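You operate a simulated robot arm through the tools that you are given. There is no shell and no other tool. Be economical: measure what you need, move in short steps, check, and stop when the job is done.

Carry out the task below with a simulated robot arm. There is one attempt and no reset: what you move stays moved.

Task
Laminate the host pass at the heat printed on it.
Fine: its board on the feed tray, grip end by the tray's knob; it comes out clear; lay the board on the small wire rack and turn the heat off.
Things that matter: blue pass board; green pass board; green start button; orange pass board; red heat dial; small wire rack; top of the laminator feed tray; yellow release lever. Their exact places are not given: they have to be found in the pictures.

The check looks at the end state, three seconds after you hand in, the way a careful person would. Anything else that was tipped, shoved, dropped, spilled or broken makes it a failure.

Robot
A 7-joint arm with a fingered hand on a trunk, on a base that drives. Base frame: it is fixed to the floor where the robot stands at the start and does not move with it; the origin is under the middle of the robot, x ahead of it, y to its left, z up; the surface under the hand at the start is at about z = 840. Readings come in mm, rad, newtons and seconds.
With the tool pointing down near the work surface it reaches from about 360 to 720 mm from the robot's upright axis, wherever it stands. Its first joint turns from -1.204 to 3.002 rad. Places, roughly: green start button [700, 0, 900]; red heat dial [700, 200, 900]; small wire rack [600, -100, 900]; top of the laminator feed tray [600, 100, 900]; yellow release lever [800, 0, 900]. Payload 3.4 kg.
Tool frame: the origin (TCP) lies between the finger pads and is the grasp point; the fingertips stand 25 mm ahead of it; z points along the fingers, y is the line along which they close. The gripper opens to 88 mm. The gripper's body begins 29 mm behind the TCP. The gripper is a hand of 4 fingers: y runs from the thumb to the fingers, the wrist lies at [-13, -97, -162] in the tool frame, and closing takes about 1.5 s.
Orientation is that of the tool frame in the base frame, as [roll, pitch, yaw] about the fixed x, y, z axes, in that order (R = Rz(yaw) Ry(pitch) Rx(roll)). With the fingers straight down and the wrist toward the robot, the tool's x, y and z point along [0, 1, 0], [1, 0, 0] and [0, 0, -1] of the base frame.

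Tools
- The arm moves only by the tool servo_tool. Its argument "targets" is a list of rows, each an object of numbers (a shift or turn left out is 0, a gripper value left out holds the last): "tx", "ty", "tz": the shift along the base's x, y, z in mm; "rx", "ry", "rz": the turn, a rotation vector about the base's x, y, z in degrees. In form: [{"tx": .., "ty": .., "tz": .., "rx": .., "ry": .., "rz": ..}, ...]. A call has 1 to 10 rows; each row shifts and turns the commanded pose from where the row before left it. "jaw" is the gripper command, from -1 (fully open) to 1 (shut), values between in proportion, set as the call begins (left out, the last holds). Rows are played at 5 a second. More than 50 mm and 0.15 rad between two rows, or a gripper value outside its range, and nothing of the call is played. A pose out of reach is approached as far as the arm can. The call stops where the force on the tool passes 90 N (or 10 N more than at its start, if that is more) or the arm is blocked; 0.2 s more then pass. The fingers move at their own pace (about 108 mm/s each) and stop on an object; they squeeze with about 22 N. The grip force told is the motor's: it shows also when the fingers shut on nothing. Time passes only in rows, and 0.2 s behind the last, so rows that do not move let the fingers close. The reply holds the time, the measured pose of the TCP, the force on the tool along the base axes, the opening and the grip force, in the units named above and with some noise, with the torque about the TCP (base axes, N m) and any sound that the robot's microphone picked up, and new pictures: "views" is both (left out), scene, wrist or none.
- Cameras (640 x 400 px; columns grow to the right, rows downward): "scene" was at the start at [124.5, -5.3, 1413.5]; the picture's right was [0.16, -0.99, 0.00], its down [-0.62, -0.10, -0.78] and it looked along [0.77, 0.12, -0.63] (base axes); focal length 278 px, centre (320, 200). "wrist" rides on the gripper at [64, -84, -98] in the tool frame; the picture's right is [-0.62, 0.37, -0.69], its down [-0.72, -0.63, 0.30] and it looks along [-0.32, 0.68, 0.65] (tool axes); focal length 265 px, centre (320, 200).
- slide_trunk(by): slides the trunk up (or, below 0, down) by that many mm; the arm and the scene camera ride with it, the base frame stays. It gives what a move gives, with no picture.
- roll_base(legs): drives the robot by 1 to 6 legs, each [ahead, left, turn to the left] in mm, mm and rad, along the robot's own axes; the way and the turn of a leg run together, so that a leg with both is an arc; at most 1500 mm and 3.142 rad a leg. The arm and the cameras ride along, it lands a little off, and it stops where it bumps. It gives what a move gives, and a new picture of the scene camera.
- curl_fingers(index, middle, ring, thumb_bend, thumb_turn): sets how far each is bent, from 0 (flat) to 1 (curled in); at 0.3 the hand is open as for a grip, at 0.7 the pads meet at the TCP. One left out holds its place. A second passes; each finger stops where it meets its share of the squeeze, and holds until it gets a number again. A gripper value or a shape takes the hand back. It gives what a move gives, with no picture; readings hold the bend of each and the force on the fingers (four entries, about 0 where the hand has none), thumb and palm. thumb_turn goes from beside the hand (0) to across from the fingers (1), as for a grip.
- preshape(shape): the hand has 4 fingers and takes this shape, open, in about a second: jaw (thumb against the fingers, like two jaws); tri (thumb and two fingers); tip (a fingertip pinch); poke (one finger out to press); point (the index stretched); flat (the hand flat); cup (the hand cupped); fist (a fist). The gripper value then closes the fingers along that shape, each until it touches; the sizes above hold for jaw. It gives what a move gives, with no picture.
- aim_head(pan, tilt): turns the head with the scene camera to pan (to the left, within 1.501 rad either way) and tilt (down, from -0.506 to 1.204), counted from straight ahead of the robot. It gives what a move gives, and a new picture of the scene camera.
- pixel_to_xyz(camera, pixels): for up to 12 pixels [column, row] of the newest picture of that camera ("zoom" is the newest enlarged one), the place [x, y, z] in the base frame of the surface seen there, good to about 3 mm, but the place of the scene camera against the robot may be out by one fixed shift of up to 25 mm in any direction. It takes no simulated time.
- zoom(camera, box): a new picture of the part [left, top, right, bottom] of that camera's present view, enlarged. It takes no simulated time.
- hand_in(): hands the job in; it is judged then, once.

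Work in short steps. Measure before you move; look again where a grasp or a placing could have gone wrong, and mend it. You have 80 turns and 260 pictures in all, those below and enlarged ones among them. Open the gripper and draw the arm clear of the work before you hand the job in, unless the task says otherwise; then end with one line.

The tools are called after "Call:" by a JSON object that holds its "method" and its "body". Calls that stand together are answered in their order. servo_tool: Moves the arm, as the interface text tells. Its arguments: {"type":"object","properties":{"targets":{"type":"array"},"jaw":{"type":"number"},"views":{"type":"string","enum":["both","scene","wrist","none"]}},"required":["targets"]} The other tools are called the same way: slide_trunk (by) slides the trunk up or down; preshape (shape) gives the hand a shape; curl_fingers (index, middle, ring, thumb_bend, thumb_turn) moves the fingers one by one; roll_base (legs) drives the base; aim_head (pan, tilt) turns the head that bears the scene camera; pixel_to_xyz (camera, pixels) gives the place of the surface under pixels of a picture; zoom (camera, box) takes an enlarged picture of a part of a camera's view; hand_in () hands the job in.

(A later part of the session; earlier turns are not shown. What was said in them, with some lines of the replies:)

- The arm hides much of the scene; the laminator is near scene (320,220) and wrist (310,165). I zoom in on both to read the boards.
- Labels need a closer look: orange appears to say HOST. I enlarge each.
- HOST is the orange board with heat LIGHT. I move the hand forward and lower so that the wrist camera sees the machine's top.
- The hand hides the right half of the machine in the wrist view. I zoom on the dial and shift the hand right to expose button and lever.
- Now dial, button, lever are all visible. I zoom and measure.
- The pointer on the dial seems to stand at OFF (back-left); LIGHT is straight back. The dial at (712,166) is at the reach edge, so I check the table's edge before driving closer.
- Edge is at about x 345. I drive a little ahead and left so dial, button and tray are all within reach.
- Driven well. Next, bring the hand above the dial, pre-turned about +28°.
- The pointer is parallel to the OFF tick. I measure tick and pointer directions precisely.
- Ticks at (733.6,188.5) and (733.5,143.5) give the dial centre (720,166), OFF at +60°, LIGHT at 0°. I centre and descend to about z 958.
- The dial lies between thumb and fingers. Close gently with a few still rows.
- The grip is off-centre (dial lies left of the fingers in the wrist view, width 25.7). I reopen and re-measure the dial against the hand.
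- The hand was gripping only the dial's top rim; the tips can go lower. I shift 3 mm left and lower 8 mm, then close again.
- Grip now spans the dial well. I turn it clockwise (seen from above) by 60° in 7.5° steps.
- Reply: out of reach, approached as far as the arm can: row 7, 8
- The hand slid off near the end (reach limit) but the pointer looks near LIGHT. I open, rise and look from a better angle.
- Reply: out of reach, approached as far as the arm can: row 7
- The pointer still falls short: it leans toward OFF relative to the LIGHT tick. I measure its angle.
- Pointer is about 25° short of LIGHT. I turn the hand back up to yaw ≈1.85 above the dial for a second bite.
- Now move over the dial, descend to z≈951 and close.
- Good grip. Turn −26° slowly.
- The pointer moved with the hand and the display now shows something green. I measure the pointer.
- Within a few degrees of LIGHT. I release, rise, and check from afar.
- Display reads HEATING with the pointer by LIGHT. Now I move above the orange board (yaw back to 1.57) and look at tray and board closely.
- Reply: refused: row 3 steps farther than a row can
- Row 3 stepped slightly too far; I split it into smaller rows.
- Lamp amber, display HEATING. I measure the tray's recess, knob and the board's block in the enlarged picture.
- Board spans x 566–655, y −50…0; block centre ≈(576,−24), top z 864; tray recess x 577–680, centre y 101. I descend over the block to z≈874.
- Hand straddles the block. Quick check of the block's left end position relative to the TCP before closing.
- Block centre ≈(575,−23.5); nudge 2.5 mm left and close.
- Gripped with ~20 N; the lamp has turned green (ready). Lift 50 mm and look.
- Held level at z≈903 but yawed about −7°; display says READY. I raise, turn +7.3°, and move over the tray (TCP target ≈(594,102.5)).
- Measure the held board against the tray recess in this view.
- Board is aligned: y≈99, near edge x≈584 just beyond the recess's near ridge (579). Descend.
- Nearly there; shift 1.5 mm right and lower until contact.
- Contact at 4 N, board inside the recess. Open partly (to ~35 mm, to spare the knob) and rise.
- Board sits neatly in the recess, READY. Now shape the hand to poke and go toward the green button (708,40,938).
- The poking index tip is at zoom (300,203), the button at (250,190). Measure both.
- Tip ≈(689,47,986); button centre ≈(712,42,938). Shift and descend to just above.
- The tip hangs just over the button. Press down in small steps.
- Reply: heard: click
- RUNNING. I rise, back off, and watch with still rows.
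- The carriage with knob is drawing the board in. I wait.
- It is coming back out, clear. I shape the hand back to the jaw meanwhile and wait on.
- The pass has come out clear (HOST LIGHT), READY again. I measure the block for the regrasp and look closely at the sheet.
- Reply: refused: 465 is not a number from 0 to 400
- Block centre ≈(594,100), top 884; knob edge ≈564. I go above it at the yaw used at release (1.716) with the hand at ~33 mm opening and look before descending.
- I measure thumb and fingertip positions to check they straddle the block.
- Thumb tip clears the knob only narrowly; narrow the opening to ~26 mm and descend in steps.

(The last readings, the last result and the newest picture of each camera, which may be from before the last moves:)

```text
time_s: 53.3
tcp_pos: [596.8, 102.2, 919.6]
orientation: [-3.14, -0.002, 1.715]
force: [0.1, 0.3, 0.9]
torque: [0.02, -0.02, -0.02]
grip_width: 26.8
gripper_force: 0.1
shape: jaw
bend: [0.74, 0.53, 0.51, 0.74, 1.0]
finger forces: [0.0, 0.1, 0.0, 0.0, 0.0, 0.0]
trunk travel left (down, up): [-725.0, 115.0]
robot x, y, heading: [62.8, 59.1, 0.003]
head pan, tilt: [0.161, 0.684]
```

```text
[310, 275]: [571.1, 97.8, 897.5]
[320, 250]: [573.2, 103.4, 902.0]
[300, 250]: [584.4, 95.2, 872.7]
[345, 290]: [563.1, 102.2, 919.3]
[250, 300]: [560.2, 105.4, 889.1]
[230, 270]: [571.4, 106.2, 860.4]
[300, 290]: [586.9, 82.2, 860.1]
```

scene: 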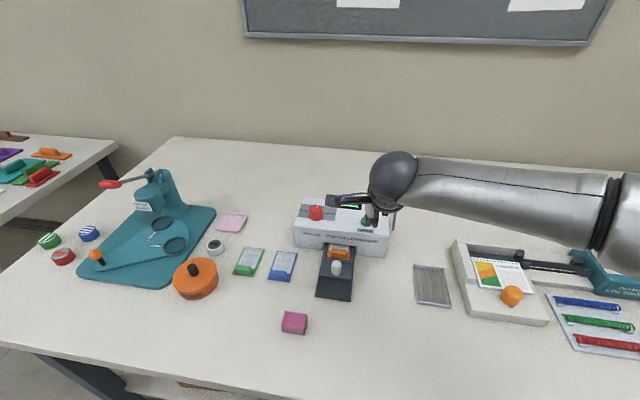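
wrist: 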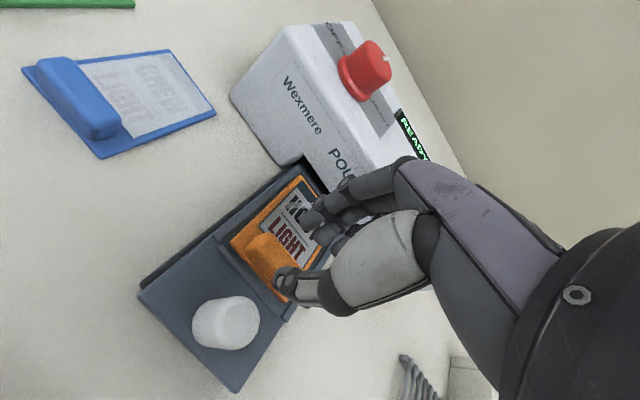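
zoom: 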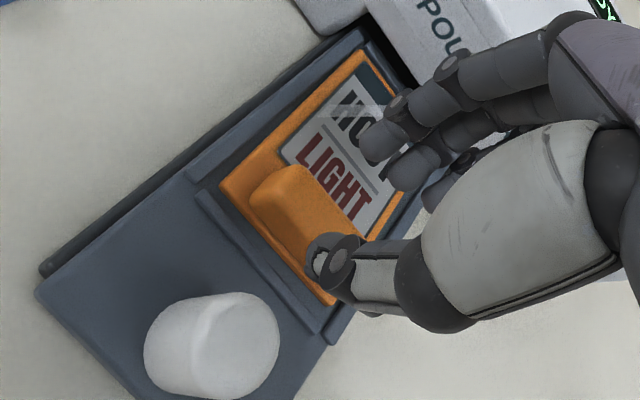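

Thumb tip (x≈572 outer) fits between knob and block. Shift +1 mm and descend in steps, watching force.

Call:
{"method": "servo_tool", "body": {"targets": [{"tx": 1}, {"tz": -6}, {"tz": -5}, {"tz": -4}, {}], "views": "wrist"}}

Call:
{"method": "zoom", "body": {"camera": "wrist", "box": [180, 150, 380, 350]}}

```text
time_s: 54.5
tcp_pos: [597.9, 101.2, 904.8]
orientation: [3.142, -0.003, 1.717]
force: [-0.4, -0.1, -1.3]
torque: [-0.01, -0.05, 0.01]
grip_width: 26.7
gripper_force: 0.0
shape: jaw
bend: [0.74, 0.53, 0.51, 0.74, 1.0]
finger forces: [0.0, 0.1, 0.0, 0.1, 0.1, 0.0]
trunk travel left (down, up): [-725.0, 115.0]
robot x, y, heading: [61.1, 58.0, -0.003]
head pan, tilt: [0.161, 0.684]
```

wrist: 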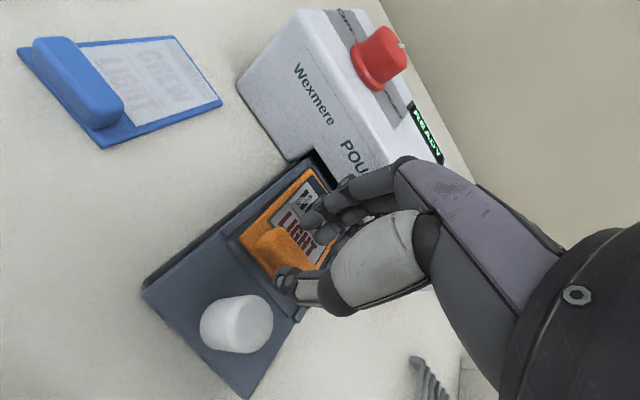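

```text
2.00 times, centred on (280, 250) of wrist
```

zoom: 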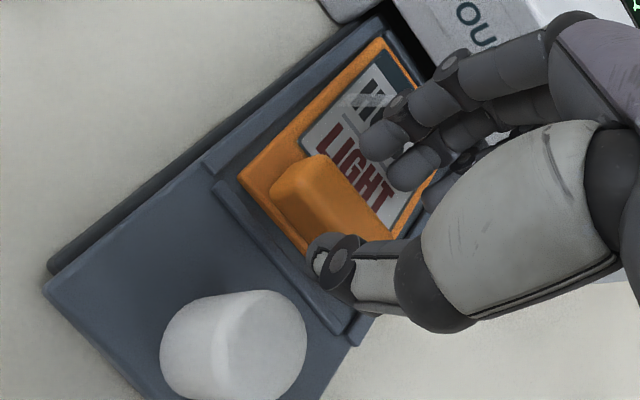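

Thumb is between knob and block. Lower 9 mm more.

Call:
{"method": "servo_tool", "body": {"targets": [{"tz": -4}, {"tz": -3}, {"tz": -3}, {}], "views": "wrist"}}

Call:
{"method": "zoom", "body": {"camera": "wrist", "box": [180, 150, 380, 350]}}

```text
time_s: 55.5
tcp_pos: [598.1, 101.0, 895.0]
orientation: [3.139, -0.001, 1.715]
force: [-0.2, -0.4, -0.4]
torque: [-0.04, 0.01, -0.02]
grip_width: 26.8
gripper_force: 0.0
shape: jaw
bend: [0.74, 0.53, 0.51, 0.74, 1.0]
finger forces: [0.0, 0.0, 0.0, 0.1, 0.1, 0.0]
trunk travel left (down, up): [-725.0, 115.0]
robot x, y, heading: [57.4, 57.1, 0.002]
head pan, tilt: [0.161, 0.684]
```

wrist: 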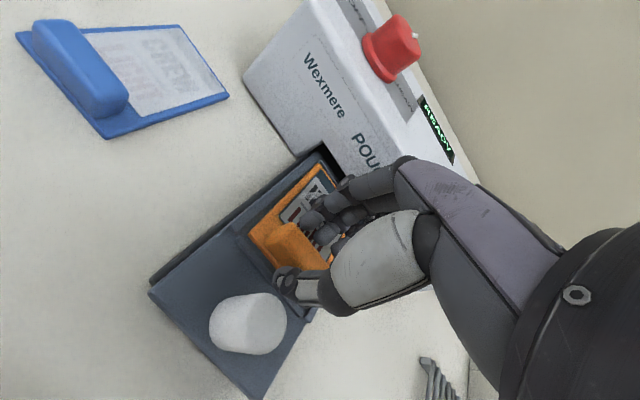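

```text
2.00 times, centred on (280, 250) of wrist
```

zoom: 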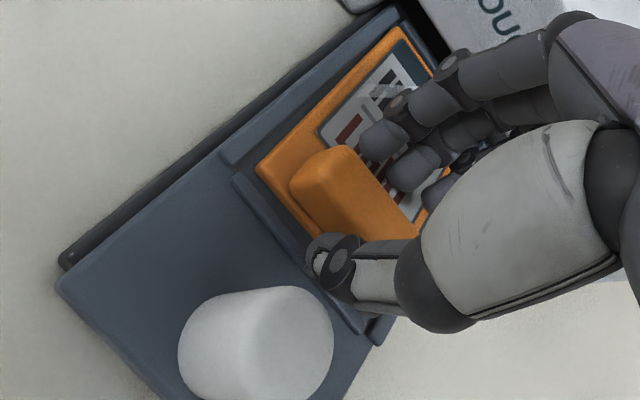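

Well placed, no forces. Lower 1.5 mm more and close.

Call:
{"method": "servo_tool", "body": {"targets": [{"tz": -1.5}, {}], "views": "none"}}

Call:
{"method": "servo_tool", "body": {"targets": [{}, {}, {}, {}, {}, {}], "jaw": 1, "views": "none"}}

Call:
{"method": "servo_tool", "body": {"targets": [{"tz": 8}, {"tz": 15}, {"tz": 20}, {"tz": 20}, {}], "views": "wrist"}}

Call:
{"method": "zoom", "body": {"camera": "wrist", "box": [180, 130, 400, 350]}}

```text
time_s: 56.1
tcp_pos: [597.5, 101.7, 893.4]
orientation: [-3.141, -0.002, 1.718]
force: [0.4, -0.2, -0.7]
torque: [0.01, -0.03, 0.02]
grip_width: 26.8
gripper_force: 0.0
shape: jaw
bend: [0.74, 0.53, 0.51, 0.74, 1.0]
finger forces: [0.0, 0.1, 0.0, 0.1, 0.0, 0.0]
trunk travel left (down, up): [-725.0, 115.0]
robot x, y, heading: [61.1, 61.5, -0.0]
head pan, tilt: [0.161, 0.684]
```

```text
time_s: 57.5
tcp_pos: [596.9, 101.1, 893.1]
orientation: [-3.141, -0.001, 1.718]
force: [-1.0, 0.1, -0.3]
torque: [-0.01, 0.0, 0.06]
grip_width: 10.9
gripper_force: 21.7
shape: jaw
bend: [0.72, 0.65, 0.68, 0.74, 1.0]
finger forces: [11.4, 5.8, 2.4, 0.0, 19.8, 0.0]
trunk travel left (down, up): [-725.0, 115.0]
robot x, y, heading: [55.7, 61.5, 0.002]
head pan, tilt: [0.161, 0.684]
```

```text
time_s: 58.7
tcp_pos: [596.1, 101.6, 956.2]
orientation: [-3.141, -0.002, 1.717]
force: [-2.1, -0.7, -0.7]
torque: [0.01, 0.1, 0.01]
grip_width: 11.1
gripper_force: 21.9
shape: jaw
bend: [0.72, 0.65, 0.68, 0.76, 1.0]
finger forces: [11.8, 5.5, 2.6, 0.0, 22.7, 0.0]
trunk travel left (down, up): [-725.0, 115.0]
robot x, y, heading: [58.2, 63.2, 0.001]
head pan, tilt: [0.161, 0.684]
```

wrist: 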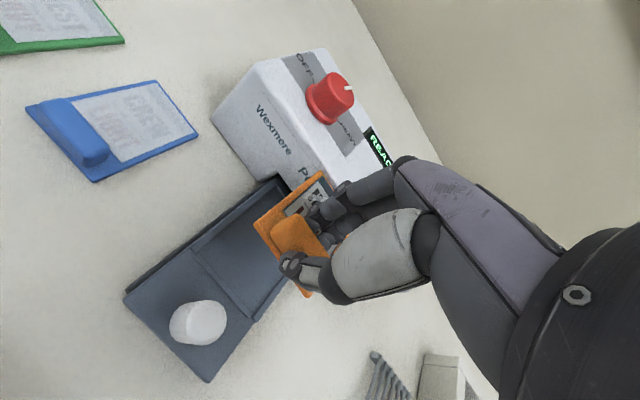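

```text
1.82 times, centred on (290, 240) of wrist
```

zoom: 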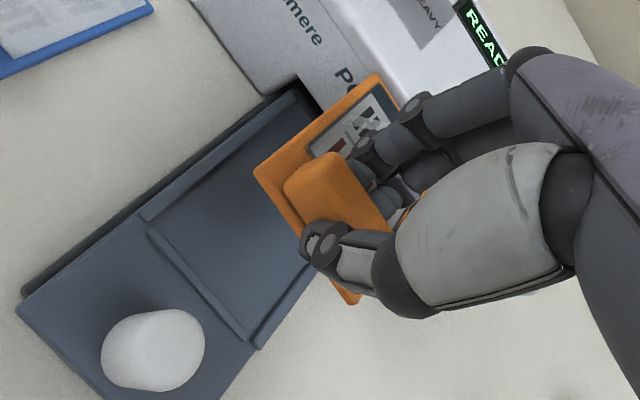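

Held firmly. Carry it high over to the rack side and look.

Call:
{"method": "servo_tool", "body": {"targets": [{"ty": -35}, {"ty": -45}, {"ty": -45}, {"ty": -45}, {"ty": -40}, {"ty": -12}, {}]}}

Call:
{"method": "zoom", "body": {"camera": "wrist", "box": [180, 130, 400, 350]}}

Call:
{"method": "zoom", "body": {"camera": "scene", "box": [370, 230, 490, 320]}}

```text
time_s: 60.3
tcp_pos: [598.1, -121.3, 954.2]
orientation: [3.142, -0.001, 1.715]
force: [-1.0, 0.7, -0.6]
torque: [0.03, 0.0, 0.02]
grip_width: 11.2
gripper_force: 21.7
shape: jaw
bend: [0.72, 0.65, 0.7, 0.75, 1.0]
finger forces: [13.3, 5.3, 2.8, 0.0, 21.3, 0.0]
trunk travel left (down, up): [-725.0, 115.0]
robot x, y, heading: [59.0, 59.3, -0.002]
head pan, tilt: [0.161, 0.684]
```

scene: 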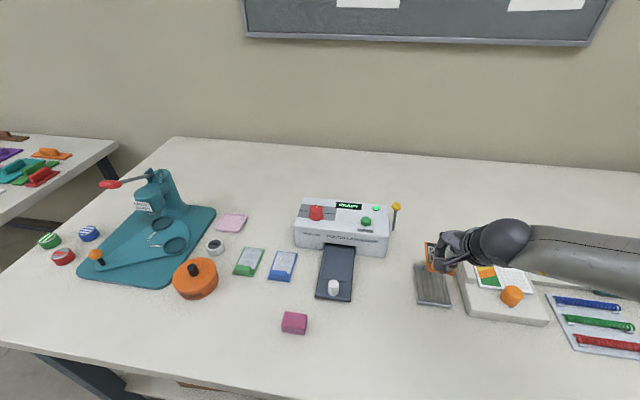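
wrist: 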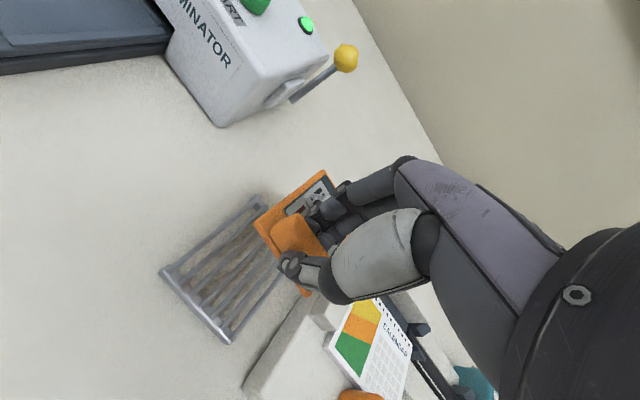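

```text
1.82 times, centred on (290, 240) of wrist
```

zoom: 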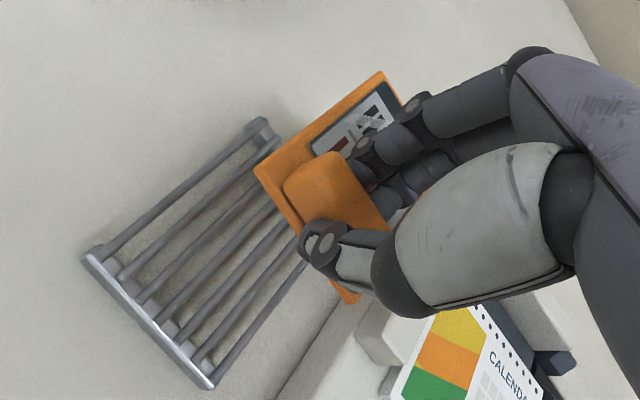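

```text
4.44 times, centred on (430, 275) of scene
```

zoom: 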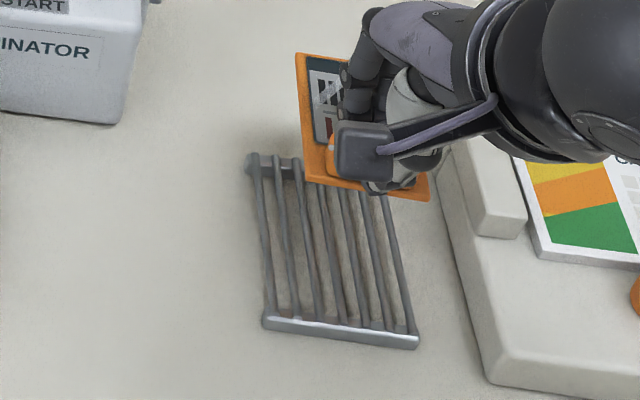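

Call:
{"method": "zoom", "body": {"camera": "wrist", "box": [150, 150, 350, 350]}}

Call:
{"method": "pixel_to_xyz", "body": {"camera": "zoom", "pixels": [[212, 148], [352, 42], [310, 292], [220, 97], [24, 238], [160, 382], [30, 245], [150, 372], [100, 305], [250, 145], [280, 100]]}}

Call:
{"method": "pixel_to_xyz", "body": {"camera": "scene", "pixels": [[418, 265], [420, 304], [447, 308], [422, 302], [445, 306], [470, 320], [497, 310]]}}

```text
2.00 times, centred on (250, 250) of wrist
```

zoom: 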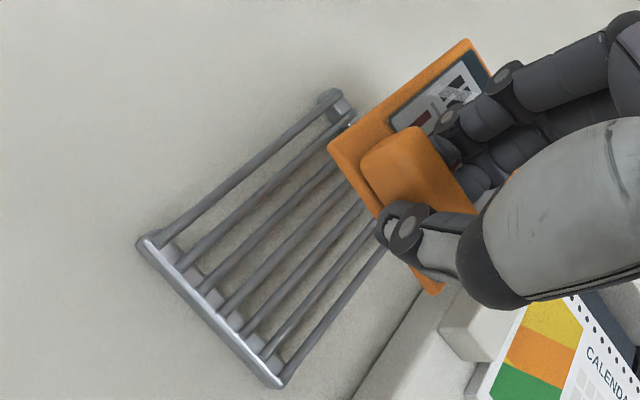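

```text
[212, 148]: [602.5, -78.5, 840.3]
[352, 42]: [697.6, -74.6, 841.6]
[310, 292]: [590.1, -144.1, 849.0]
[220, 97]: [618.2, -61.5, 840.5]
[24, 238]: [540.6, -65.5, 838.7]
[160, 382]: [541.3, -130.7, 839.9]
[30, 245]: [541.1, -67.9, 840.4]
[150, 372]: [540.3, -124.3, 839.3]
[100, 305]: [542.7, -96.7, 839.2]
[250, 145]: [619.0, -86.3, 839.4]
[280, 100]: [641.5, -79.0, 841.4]
```

```text
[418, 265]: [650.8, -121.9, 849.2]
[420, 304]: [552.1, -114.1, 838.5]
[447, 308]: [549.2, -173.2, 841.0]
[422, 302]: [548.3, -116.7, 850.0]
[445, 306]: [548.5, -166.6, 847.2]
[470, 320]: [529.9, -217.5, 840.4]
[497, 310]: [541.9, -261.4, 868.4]
```

My pixels were for another zoom; redo on this one.

Call:
{"method": "pixel_to_xyz", "body": {"camera": "zoom", "pixels": [[330, 149], [466, 44], [433, 290], [390, 106], [142, 243], [278, 382], [330, 97], [155, 240], [275, 370], [240, 175], [345, 290], [215, 310]]}}

```text
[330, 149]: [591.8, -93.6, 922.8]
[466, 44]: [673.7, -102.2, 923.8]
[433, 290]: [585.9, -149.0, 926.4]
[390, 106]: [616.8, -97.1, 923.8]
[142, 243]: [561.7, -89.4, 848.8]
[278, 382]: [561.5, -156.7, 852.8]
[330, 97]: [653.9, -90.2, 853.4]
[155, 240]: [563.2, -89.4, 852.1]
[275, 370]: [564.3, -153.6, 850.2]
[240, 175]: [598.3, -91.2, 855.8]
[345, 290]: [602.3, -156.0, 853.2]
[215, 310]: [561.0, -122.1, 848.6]
```

Board is yawed about −6°; rack spans x 560–658, y −89…−156, top ≈853. Turn +6°, move back 20 mm, then lower partway.

Call:
{"method": "servo_tool", "body": {"targets": [{"tx": -10, "rz": 3}, {"tx": -10, "rz": 3}, {"tz": -25}, {"tz": -25}, {"tz": -8}, {}]}}

Call:
{"method": "zoom", "body": {"camera": "wrist", "box": [180, 130, 400, 350]}}

Call:
{"method": "pixel_to_xyz", "body": {"camera": "zoom", "pixels": [[256, 170], [378, 80], [345, 298], [310, 128], [290, 200]]}}

```text
time_s: 61.7
tcp_pos: [577.1, -122.7, 895.9]
orientation: [-3.14, -0.002, 1.821]
force: [0.8, 0.4, -0.5]
torque: [0.02, 0.02, 0.01]
grip_width: 11.4
gripper_force: 21.9
shape: jaw
bend: [0.72, 0.65, 0.7, 0.75, 1.0]
finger forces: [13.1, 5.2, 2.7, 0.1, 21.1, 0.0]
trunk travel left (down, up): [-725.0, 115.0]
robot x, y, heading: [62.0, 58.2, 0.0]
head pan, tilt: [0.161, 0.684]
```

scene: 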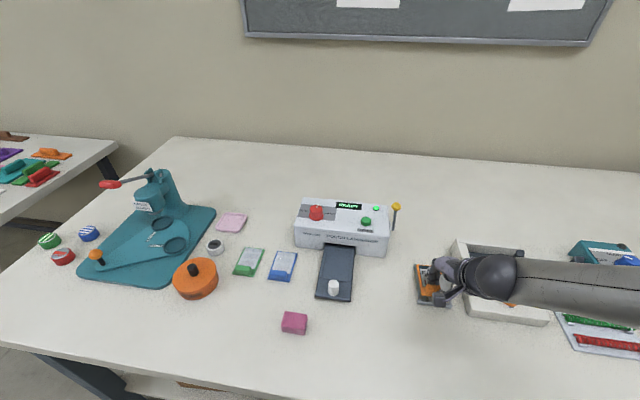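
wrist: 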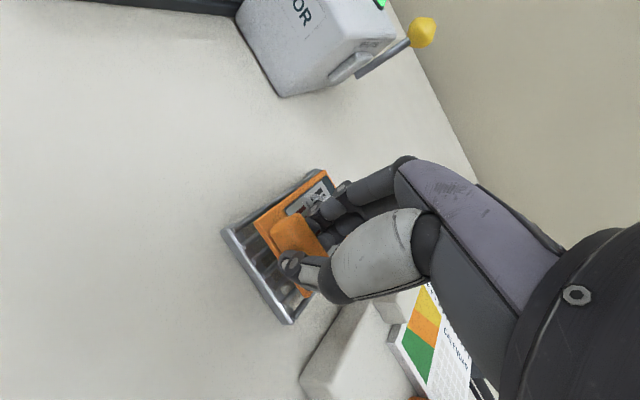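

```text
1.82 times, centred on (290, 240) of wrist
```

zoom: 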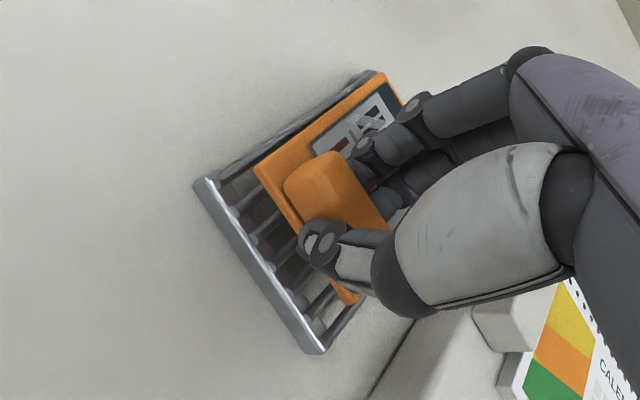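

```text
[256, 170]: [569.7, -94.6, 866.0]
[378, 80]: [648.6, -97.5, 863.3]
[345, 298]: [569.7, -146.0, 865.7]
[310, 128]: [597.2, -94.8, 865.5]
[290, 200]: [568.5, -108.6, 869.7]
```

Board is over the rack with even margins. Lower to contact.

Call:
{"method": "servo_tool", "body": {"targets": [{"tz": -4}, {"tz": -3}, {"tz": -2}, {"tz": -1.5}, {}], "views": "none"}}

```text
time_s: 62.9
tcp_pos: [576.8, -119.2, 886.6]
orientation: [3.141, -0.002, 1.825]
force: [-0.3, -1.1, 2.5]
torque: [-0.01, -0.07, 0.01]
grip_width: 11.4
gripper_force: 21.3
shape: jaw
bend: [0.72, 0.65, 0.7, 0.75, 1.0]
finger forces: [13.4, 5.5, 2.8, 0.1, 21.6, 0.0]
trunk travel left (down, up): [-725.0, 115.0]
robot x, y, heading: [60.8, 58.8, -0.001]
head pan, tilt: [0.161, 0.684]
```

Contact at 2.5 N. Release gently and rise.

Call:
{"method": "servo_tool", "body": {"targets": [{"tz": -0.5}, {}, {}, {}, {"tz": 10}, {"tz": 20}, {"tz": 35}, {"tz": 40}, {"tz": 20}, {}], "jaw": 0.2}}

Call:
{"method": "zoom", "body": {"camera": "wrist", "box": [120, 130, 360, 350]}}

Call:
{"method": "zoom", "body": {"camera": "scene", "box": [370, 230, 490, 320]}}

```text
time_s: 65.1
tcp_pos: [576.7, -119.4, 1010.7]
orientation: [-3.141, -0.002, 1.821]
force: [0.7, 0.2, -0.4]
torque: [-0.02, 0.01, -0.02]
grip_width: 35.2
gripper_force: 0.0
shape: jaw
bend: [0.74, 0.49, 0.46, 0.73, 1.0]
finger forces: [0.0, 0.0, 0.0, 0.1, 0.0, 0.0]
trunk travel left (down, up): [-725.0, 115.0]
robot x, y, heading: [60.0, 58.5, 0.001]
head pan, tilt: [0.161, 0.684]
```

scene: 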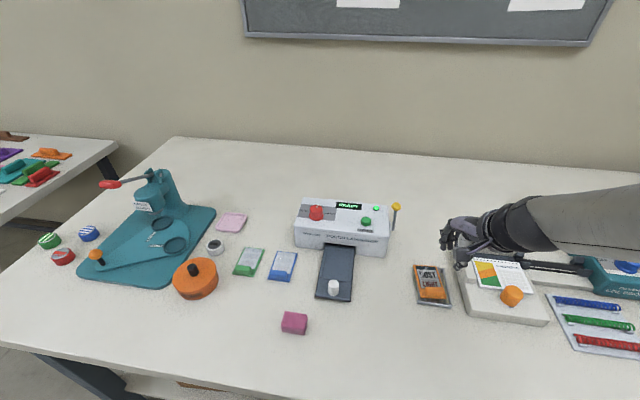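
wrist: 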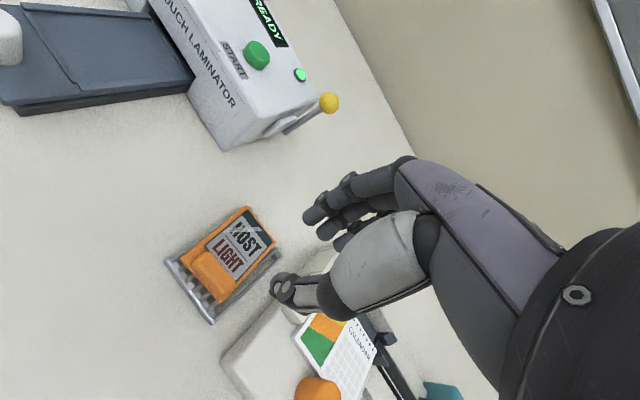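

```text
1.82 times, centred on (240, 240) of wrist
```

zoom: 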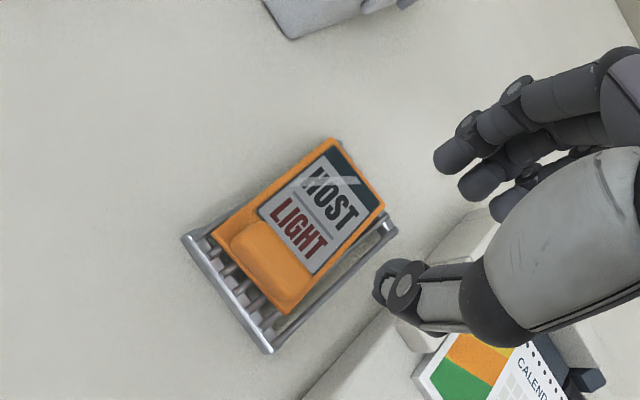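

```text
4.44 times, centred on (430, 275) of scene
```

zoom: 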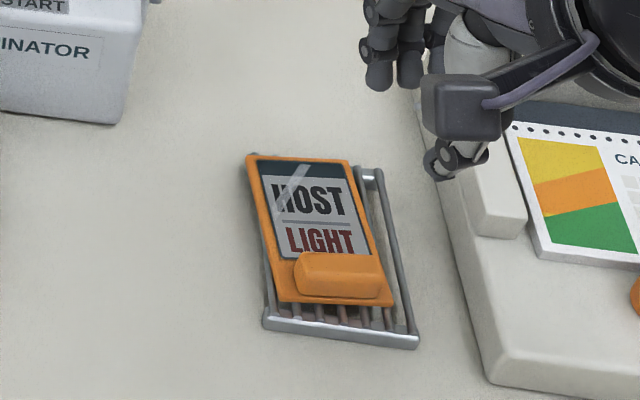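

Board rests on the rack. Now I return to the dial (yaw ≈1.35, open hand) to turn it back +60° to OFF.

Call:
{"method": "servo_tool", "body": {"targets": [{"tz": 20}, {"tx": 10, "ty": 36, "rz": -3.4}, {"tx": 10, "ty": 36, "rz": -3.4}, {"tx": 10, "ty": 36, "rz": -3.4}, {"tx": 15, "ty": 36, "rz": -3.4}, {"tx": 15, "ty": 36, "rz": -3.4}, {"tx": 20, "ty": 36, "rz": -3.3}, {"tx": 28, "ty": 36, "rz": -3.3}, {"tx": 35, "ty": 34, "rz": -3.3}, {}], "jaw": -1}}

Call:
{"method": "zoom", "body": {"camera": "wrist", "box": [160, 120, 360, 330]}}

```text
time_s: 67.3
tcp_pos: [716.9, 164.2, 1028.1]
orientation: [3.138, 0.0, 1.349]
force: [-0.8, 0.9, 0.5]
torque: [0.0, -0.03, 0.06]
grip_width: 88.0
gripper_force: 0.0
shape: jaw
bend: [0.3, 0.3, 0.3, 0.3, 0.98]
finger forces: [0.0, 0.0, 0.0, 0.0, 0.0, 0.0]
trunk travel left (down, up): [-725.0, 115.0]
robot x, y, heading: [61.1, 57.7, -0.001]
head pan, tilt: [0.161, 0.684]
```

scene: 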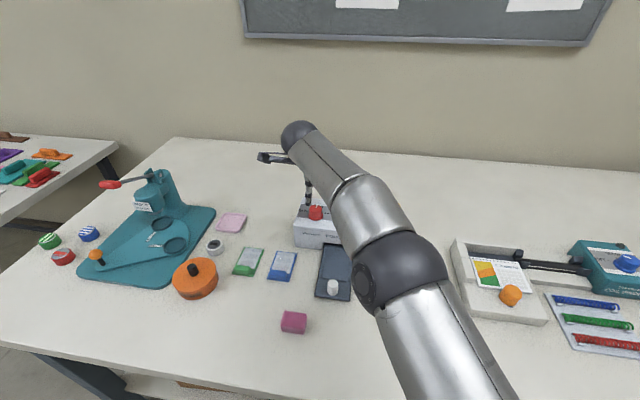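
wrist: 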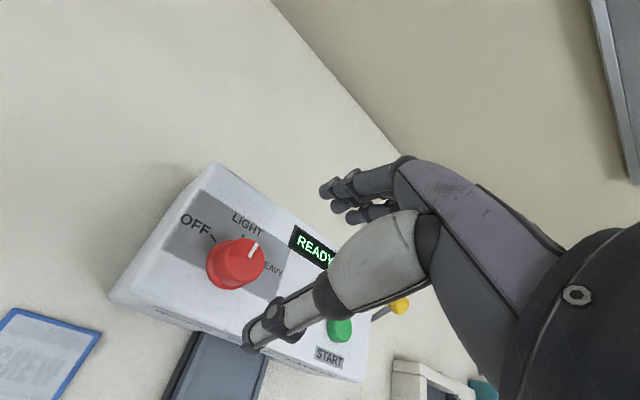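

```text
1.90 times, centred on (260, 225) of wrist
```

zoom: 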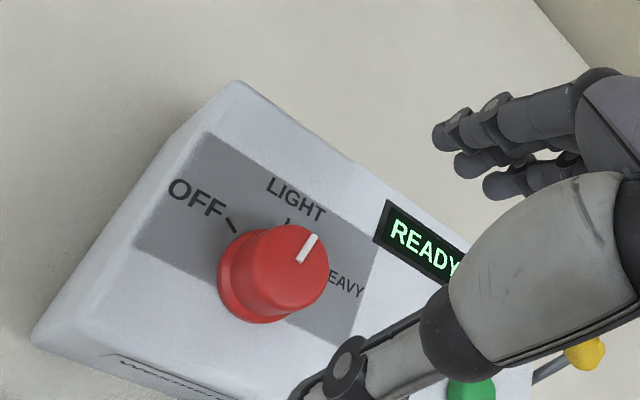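

Centre over the dial, descend, and close.

Call:
{"method": "servo_tool", "body": {"targets": [{"tx": 2.7, "ty": 2, "tz": -20}, {"tz": -20}, {"tz": -20}, {"tz": -12}, {"tz": -5}, {}], "views": "none"}}

Call:
{"method": "servo_tool", "body": {"targets": [{}, {}, {}, {}, {}, {}, {}], "jaw": 1, "views": "wrist"}}

```text
time_s: 68.7
tcp_pos: [722.6, 166.4, 952.6]
orientation: [3.139, -0.001, 1.353]
force: [0.2, 0.0, 0.8]
torque: [-0.01, 0.0, -0.02]
grip_width: 88.1
gripper_force: 0.0
shape: jaw
bend: [0.3, 0.3, 0.3, 0.3, 0.98]
finger forces: [0.0, 0.0, 0.0, 0.0, 0.0, 0.0]
trunk travel left (down, up): [-725.0, 115.0]
robot x, y, heading: [63.3, 59.6, -0.0]
head pan, tilt: [0.161, 0.684]
```

```text
time_s: 70.3
tcp_pos: [722.3, 167.0, 952.7]
orientation: [-3.141, -0.002, 1.355]
force: [-2.1, -0.5, -0.6]
torque: [0.01, 0.06, 0.01]
grip_width: 28.7
gripper_force: 22.0
shape: jaw
bend: [0.74, 0.56, 0.62, 0.73, 1.0]
finger forces: [11.5, 6.1, 0.1, 0.0, 19.4, 0.0]
trunk travel left (down, up): [-725.0, 115.0]
robot x, y, heading: [62.1, 57.9, 0.001]
head pan, tilt: [0.161, 0.684]
```

wrist: 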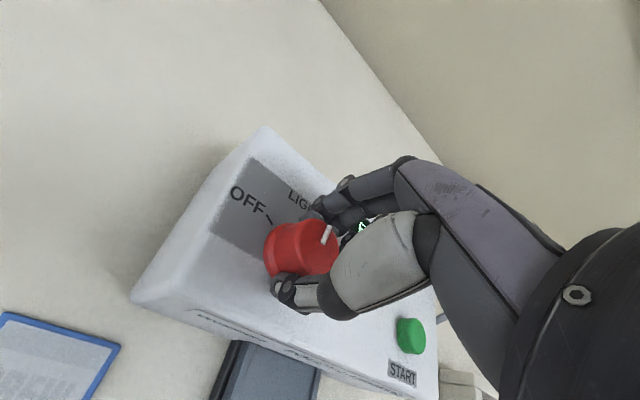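

Good grip; turn +60° slowly.

Call:
{"method": "servo_tool", "body": {"targets": [{"rz": 7}, {"rz": 7}, {"rz": 7}, {"rz": 7}, {"rz": 7}, {"rz": 7}, {"rz": 7}, {"rz": 6}, {"rz": 5}, {}], "views": "wrist"}}

Call:
{"method": "zoom", "body": {"camera": "wrist", "box": [230, 120, 390, 320]}}

```text
time_s: 72.5
tcp_pos: [722.9, 167.5, 955.8]
orientation: [3.141, -0.003, 2.401]
force: [-4.0, 2.6, -9.1]
torque: [0.05, 0.02, -0.01]
grip_width: 28.3
gripper_force: 21.7
shape: jaw
bend: [0.74, 0.57, 0.62, 0.73, 1.0]
finger forces: [11.8, 5.0, 0.0, 0.0, 18.1, 0.0]
trunk travel left (down, up): [-725.0, 115.0]
robot x, y, heading: [58.2, 58.8, -0.003]
head pan, tilt: [0.161, 0.684]
```

wrist: 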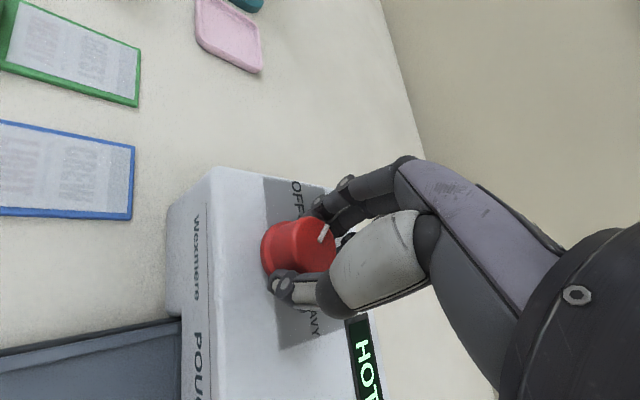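

```text
2.00 times, centred on (310, 220) of wrist
```

zoom: 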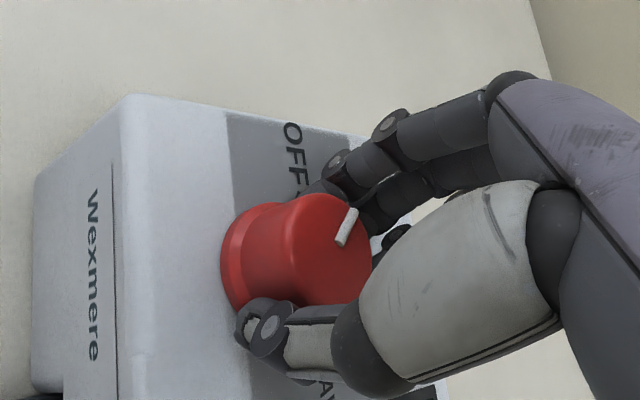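

Display now says HOT (heat off, cooling). Check the pointer's angle.

Call:
{"method": "pixel_to_xyz", "body": {"camera": "zoom", "pixels": [[353, 212], [350, 220], [346, 232], [340, 243]]}}

Call:
{"method": "servo_tool", "body": {"targets": [{}, {}, {}, {}, {}, {"tz": 25}, {"tz": 35}, {"tx": -40, "tz": 25}, {"tx": -40}, {}], "jaw": -1}}

Call:
{"method": "zoom", "body": {"camera": "wrist", "box": [160, 100, 360, 300]}}

```text
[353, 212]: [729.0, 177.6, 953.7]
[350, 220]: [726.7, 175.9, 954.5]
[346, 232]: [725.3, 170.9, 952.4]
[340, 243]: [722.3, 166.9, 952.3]
```

```text
time_s: 74.7
tcp_pos: [643.8, 165.2, 1038.6]
orientation: [3.141, -0.001, 2.398]
force: [-0.5, 0.3, -0.1]
torque: [0.01, 0.03, -0.05]
grip_width: 87.8
gripper_force: 0.0
shape: jaw
bend: [0.3, 0.3, 0.3, 0.3, 0.98]
finger forces: [0.0, 0.1, 0.0, 0.0, 0.0, 0.1]
trunk travel left (down, up): [-725.0, 115.0]
robot x, y, heading: [60.1, 58.5, -0.0]
head pan, tilt: [0.161, 0.684]
```

scene: 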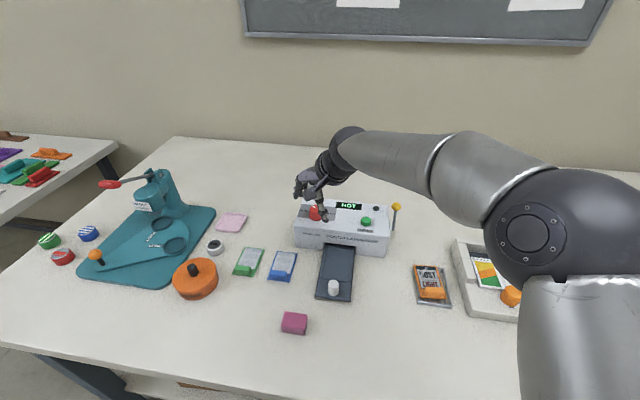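
wrist: 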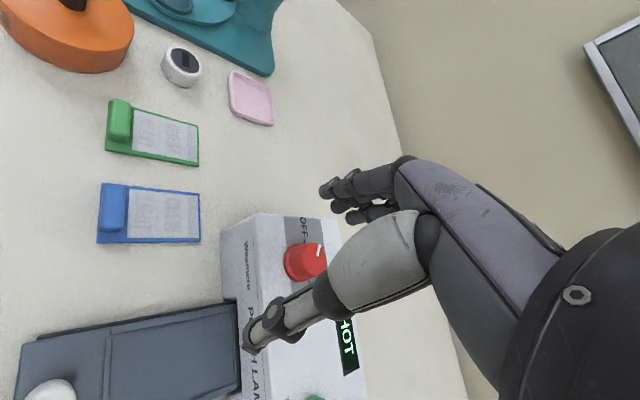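

```text
2.00 times, centred on (260, 200) of wrist
```

zoom: 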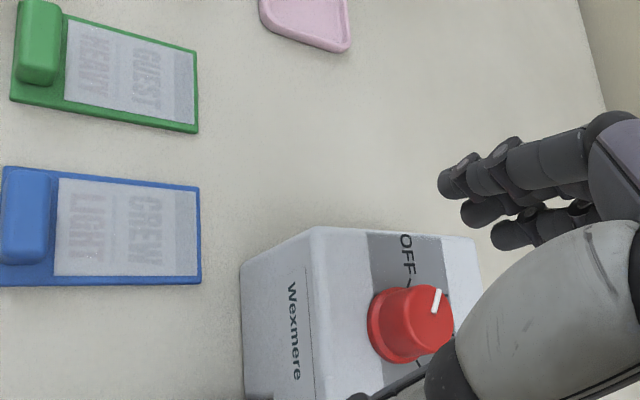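

Pointer ≈60° at OFF, HOT with lamp dark. Draw the arm clear up and back, and check the final scene.

Call:
{"method": "servo_tool", "body": {"targets": [{"tx": -20, "tz": 35, "rz": -8}, {"tx": -25, "tz": 35, "rz": -8}, {"tx": -30, "tz": 30, "rz": -8}, {"tx": -35, "tz": 20, "rz": -8}, {"tx": -40, "rz": -8}, {"tx": -40}, {}]}}

Call:
{"method": "zoom", "body": {"camera": "scene", "box": [280, 185, 480, 315]}}

```text
time_s: 76.3
tcp_pos: [453.8, 166.0, 1158.2]
orientation: [-3.137, -0.003, 1.7]
force: [-0.8, 0.0, 0.4]
torque: [0.02, -0.01, 0.0]
grip_width: 87.7
gripper_force: 0.1
shape: jaw
bend: [0.3, 0.3, 0.3, 0.3, 0.98]
finger forces: [0.0, 0.0, 0.1, 0.1, 0.1, 0.0]
trunk travel left (down, up): [-725.0, 115.0]
robot x, y, heading: [60.0, 59.4, 0.003]
head pan, tilt: [0.161, 0.684]
```

scene: 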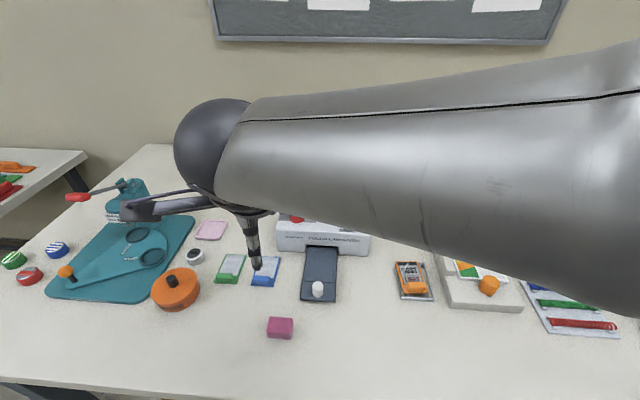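
wrist: 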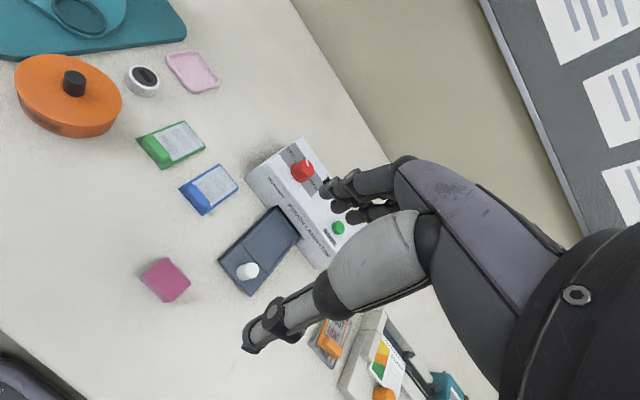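

```text
3.08 times, centred on (380, 250) of scene
```

zoom: 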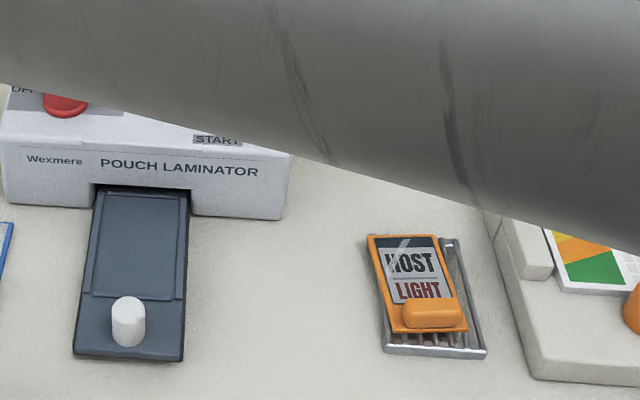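

All is in place: the clear pass is on the rack, the dial at OFF, everything else untouched. I hand in.

Call:
{"method": "hand_in", "body": {}}

```text
The job is handed in.
```

The host pass (orange board) was laminated at LIGHT and came out clear. It is lying on the small wire rack, the heat dial is at OFF with the display reading HOT, and the arm is clear.
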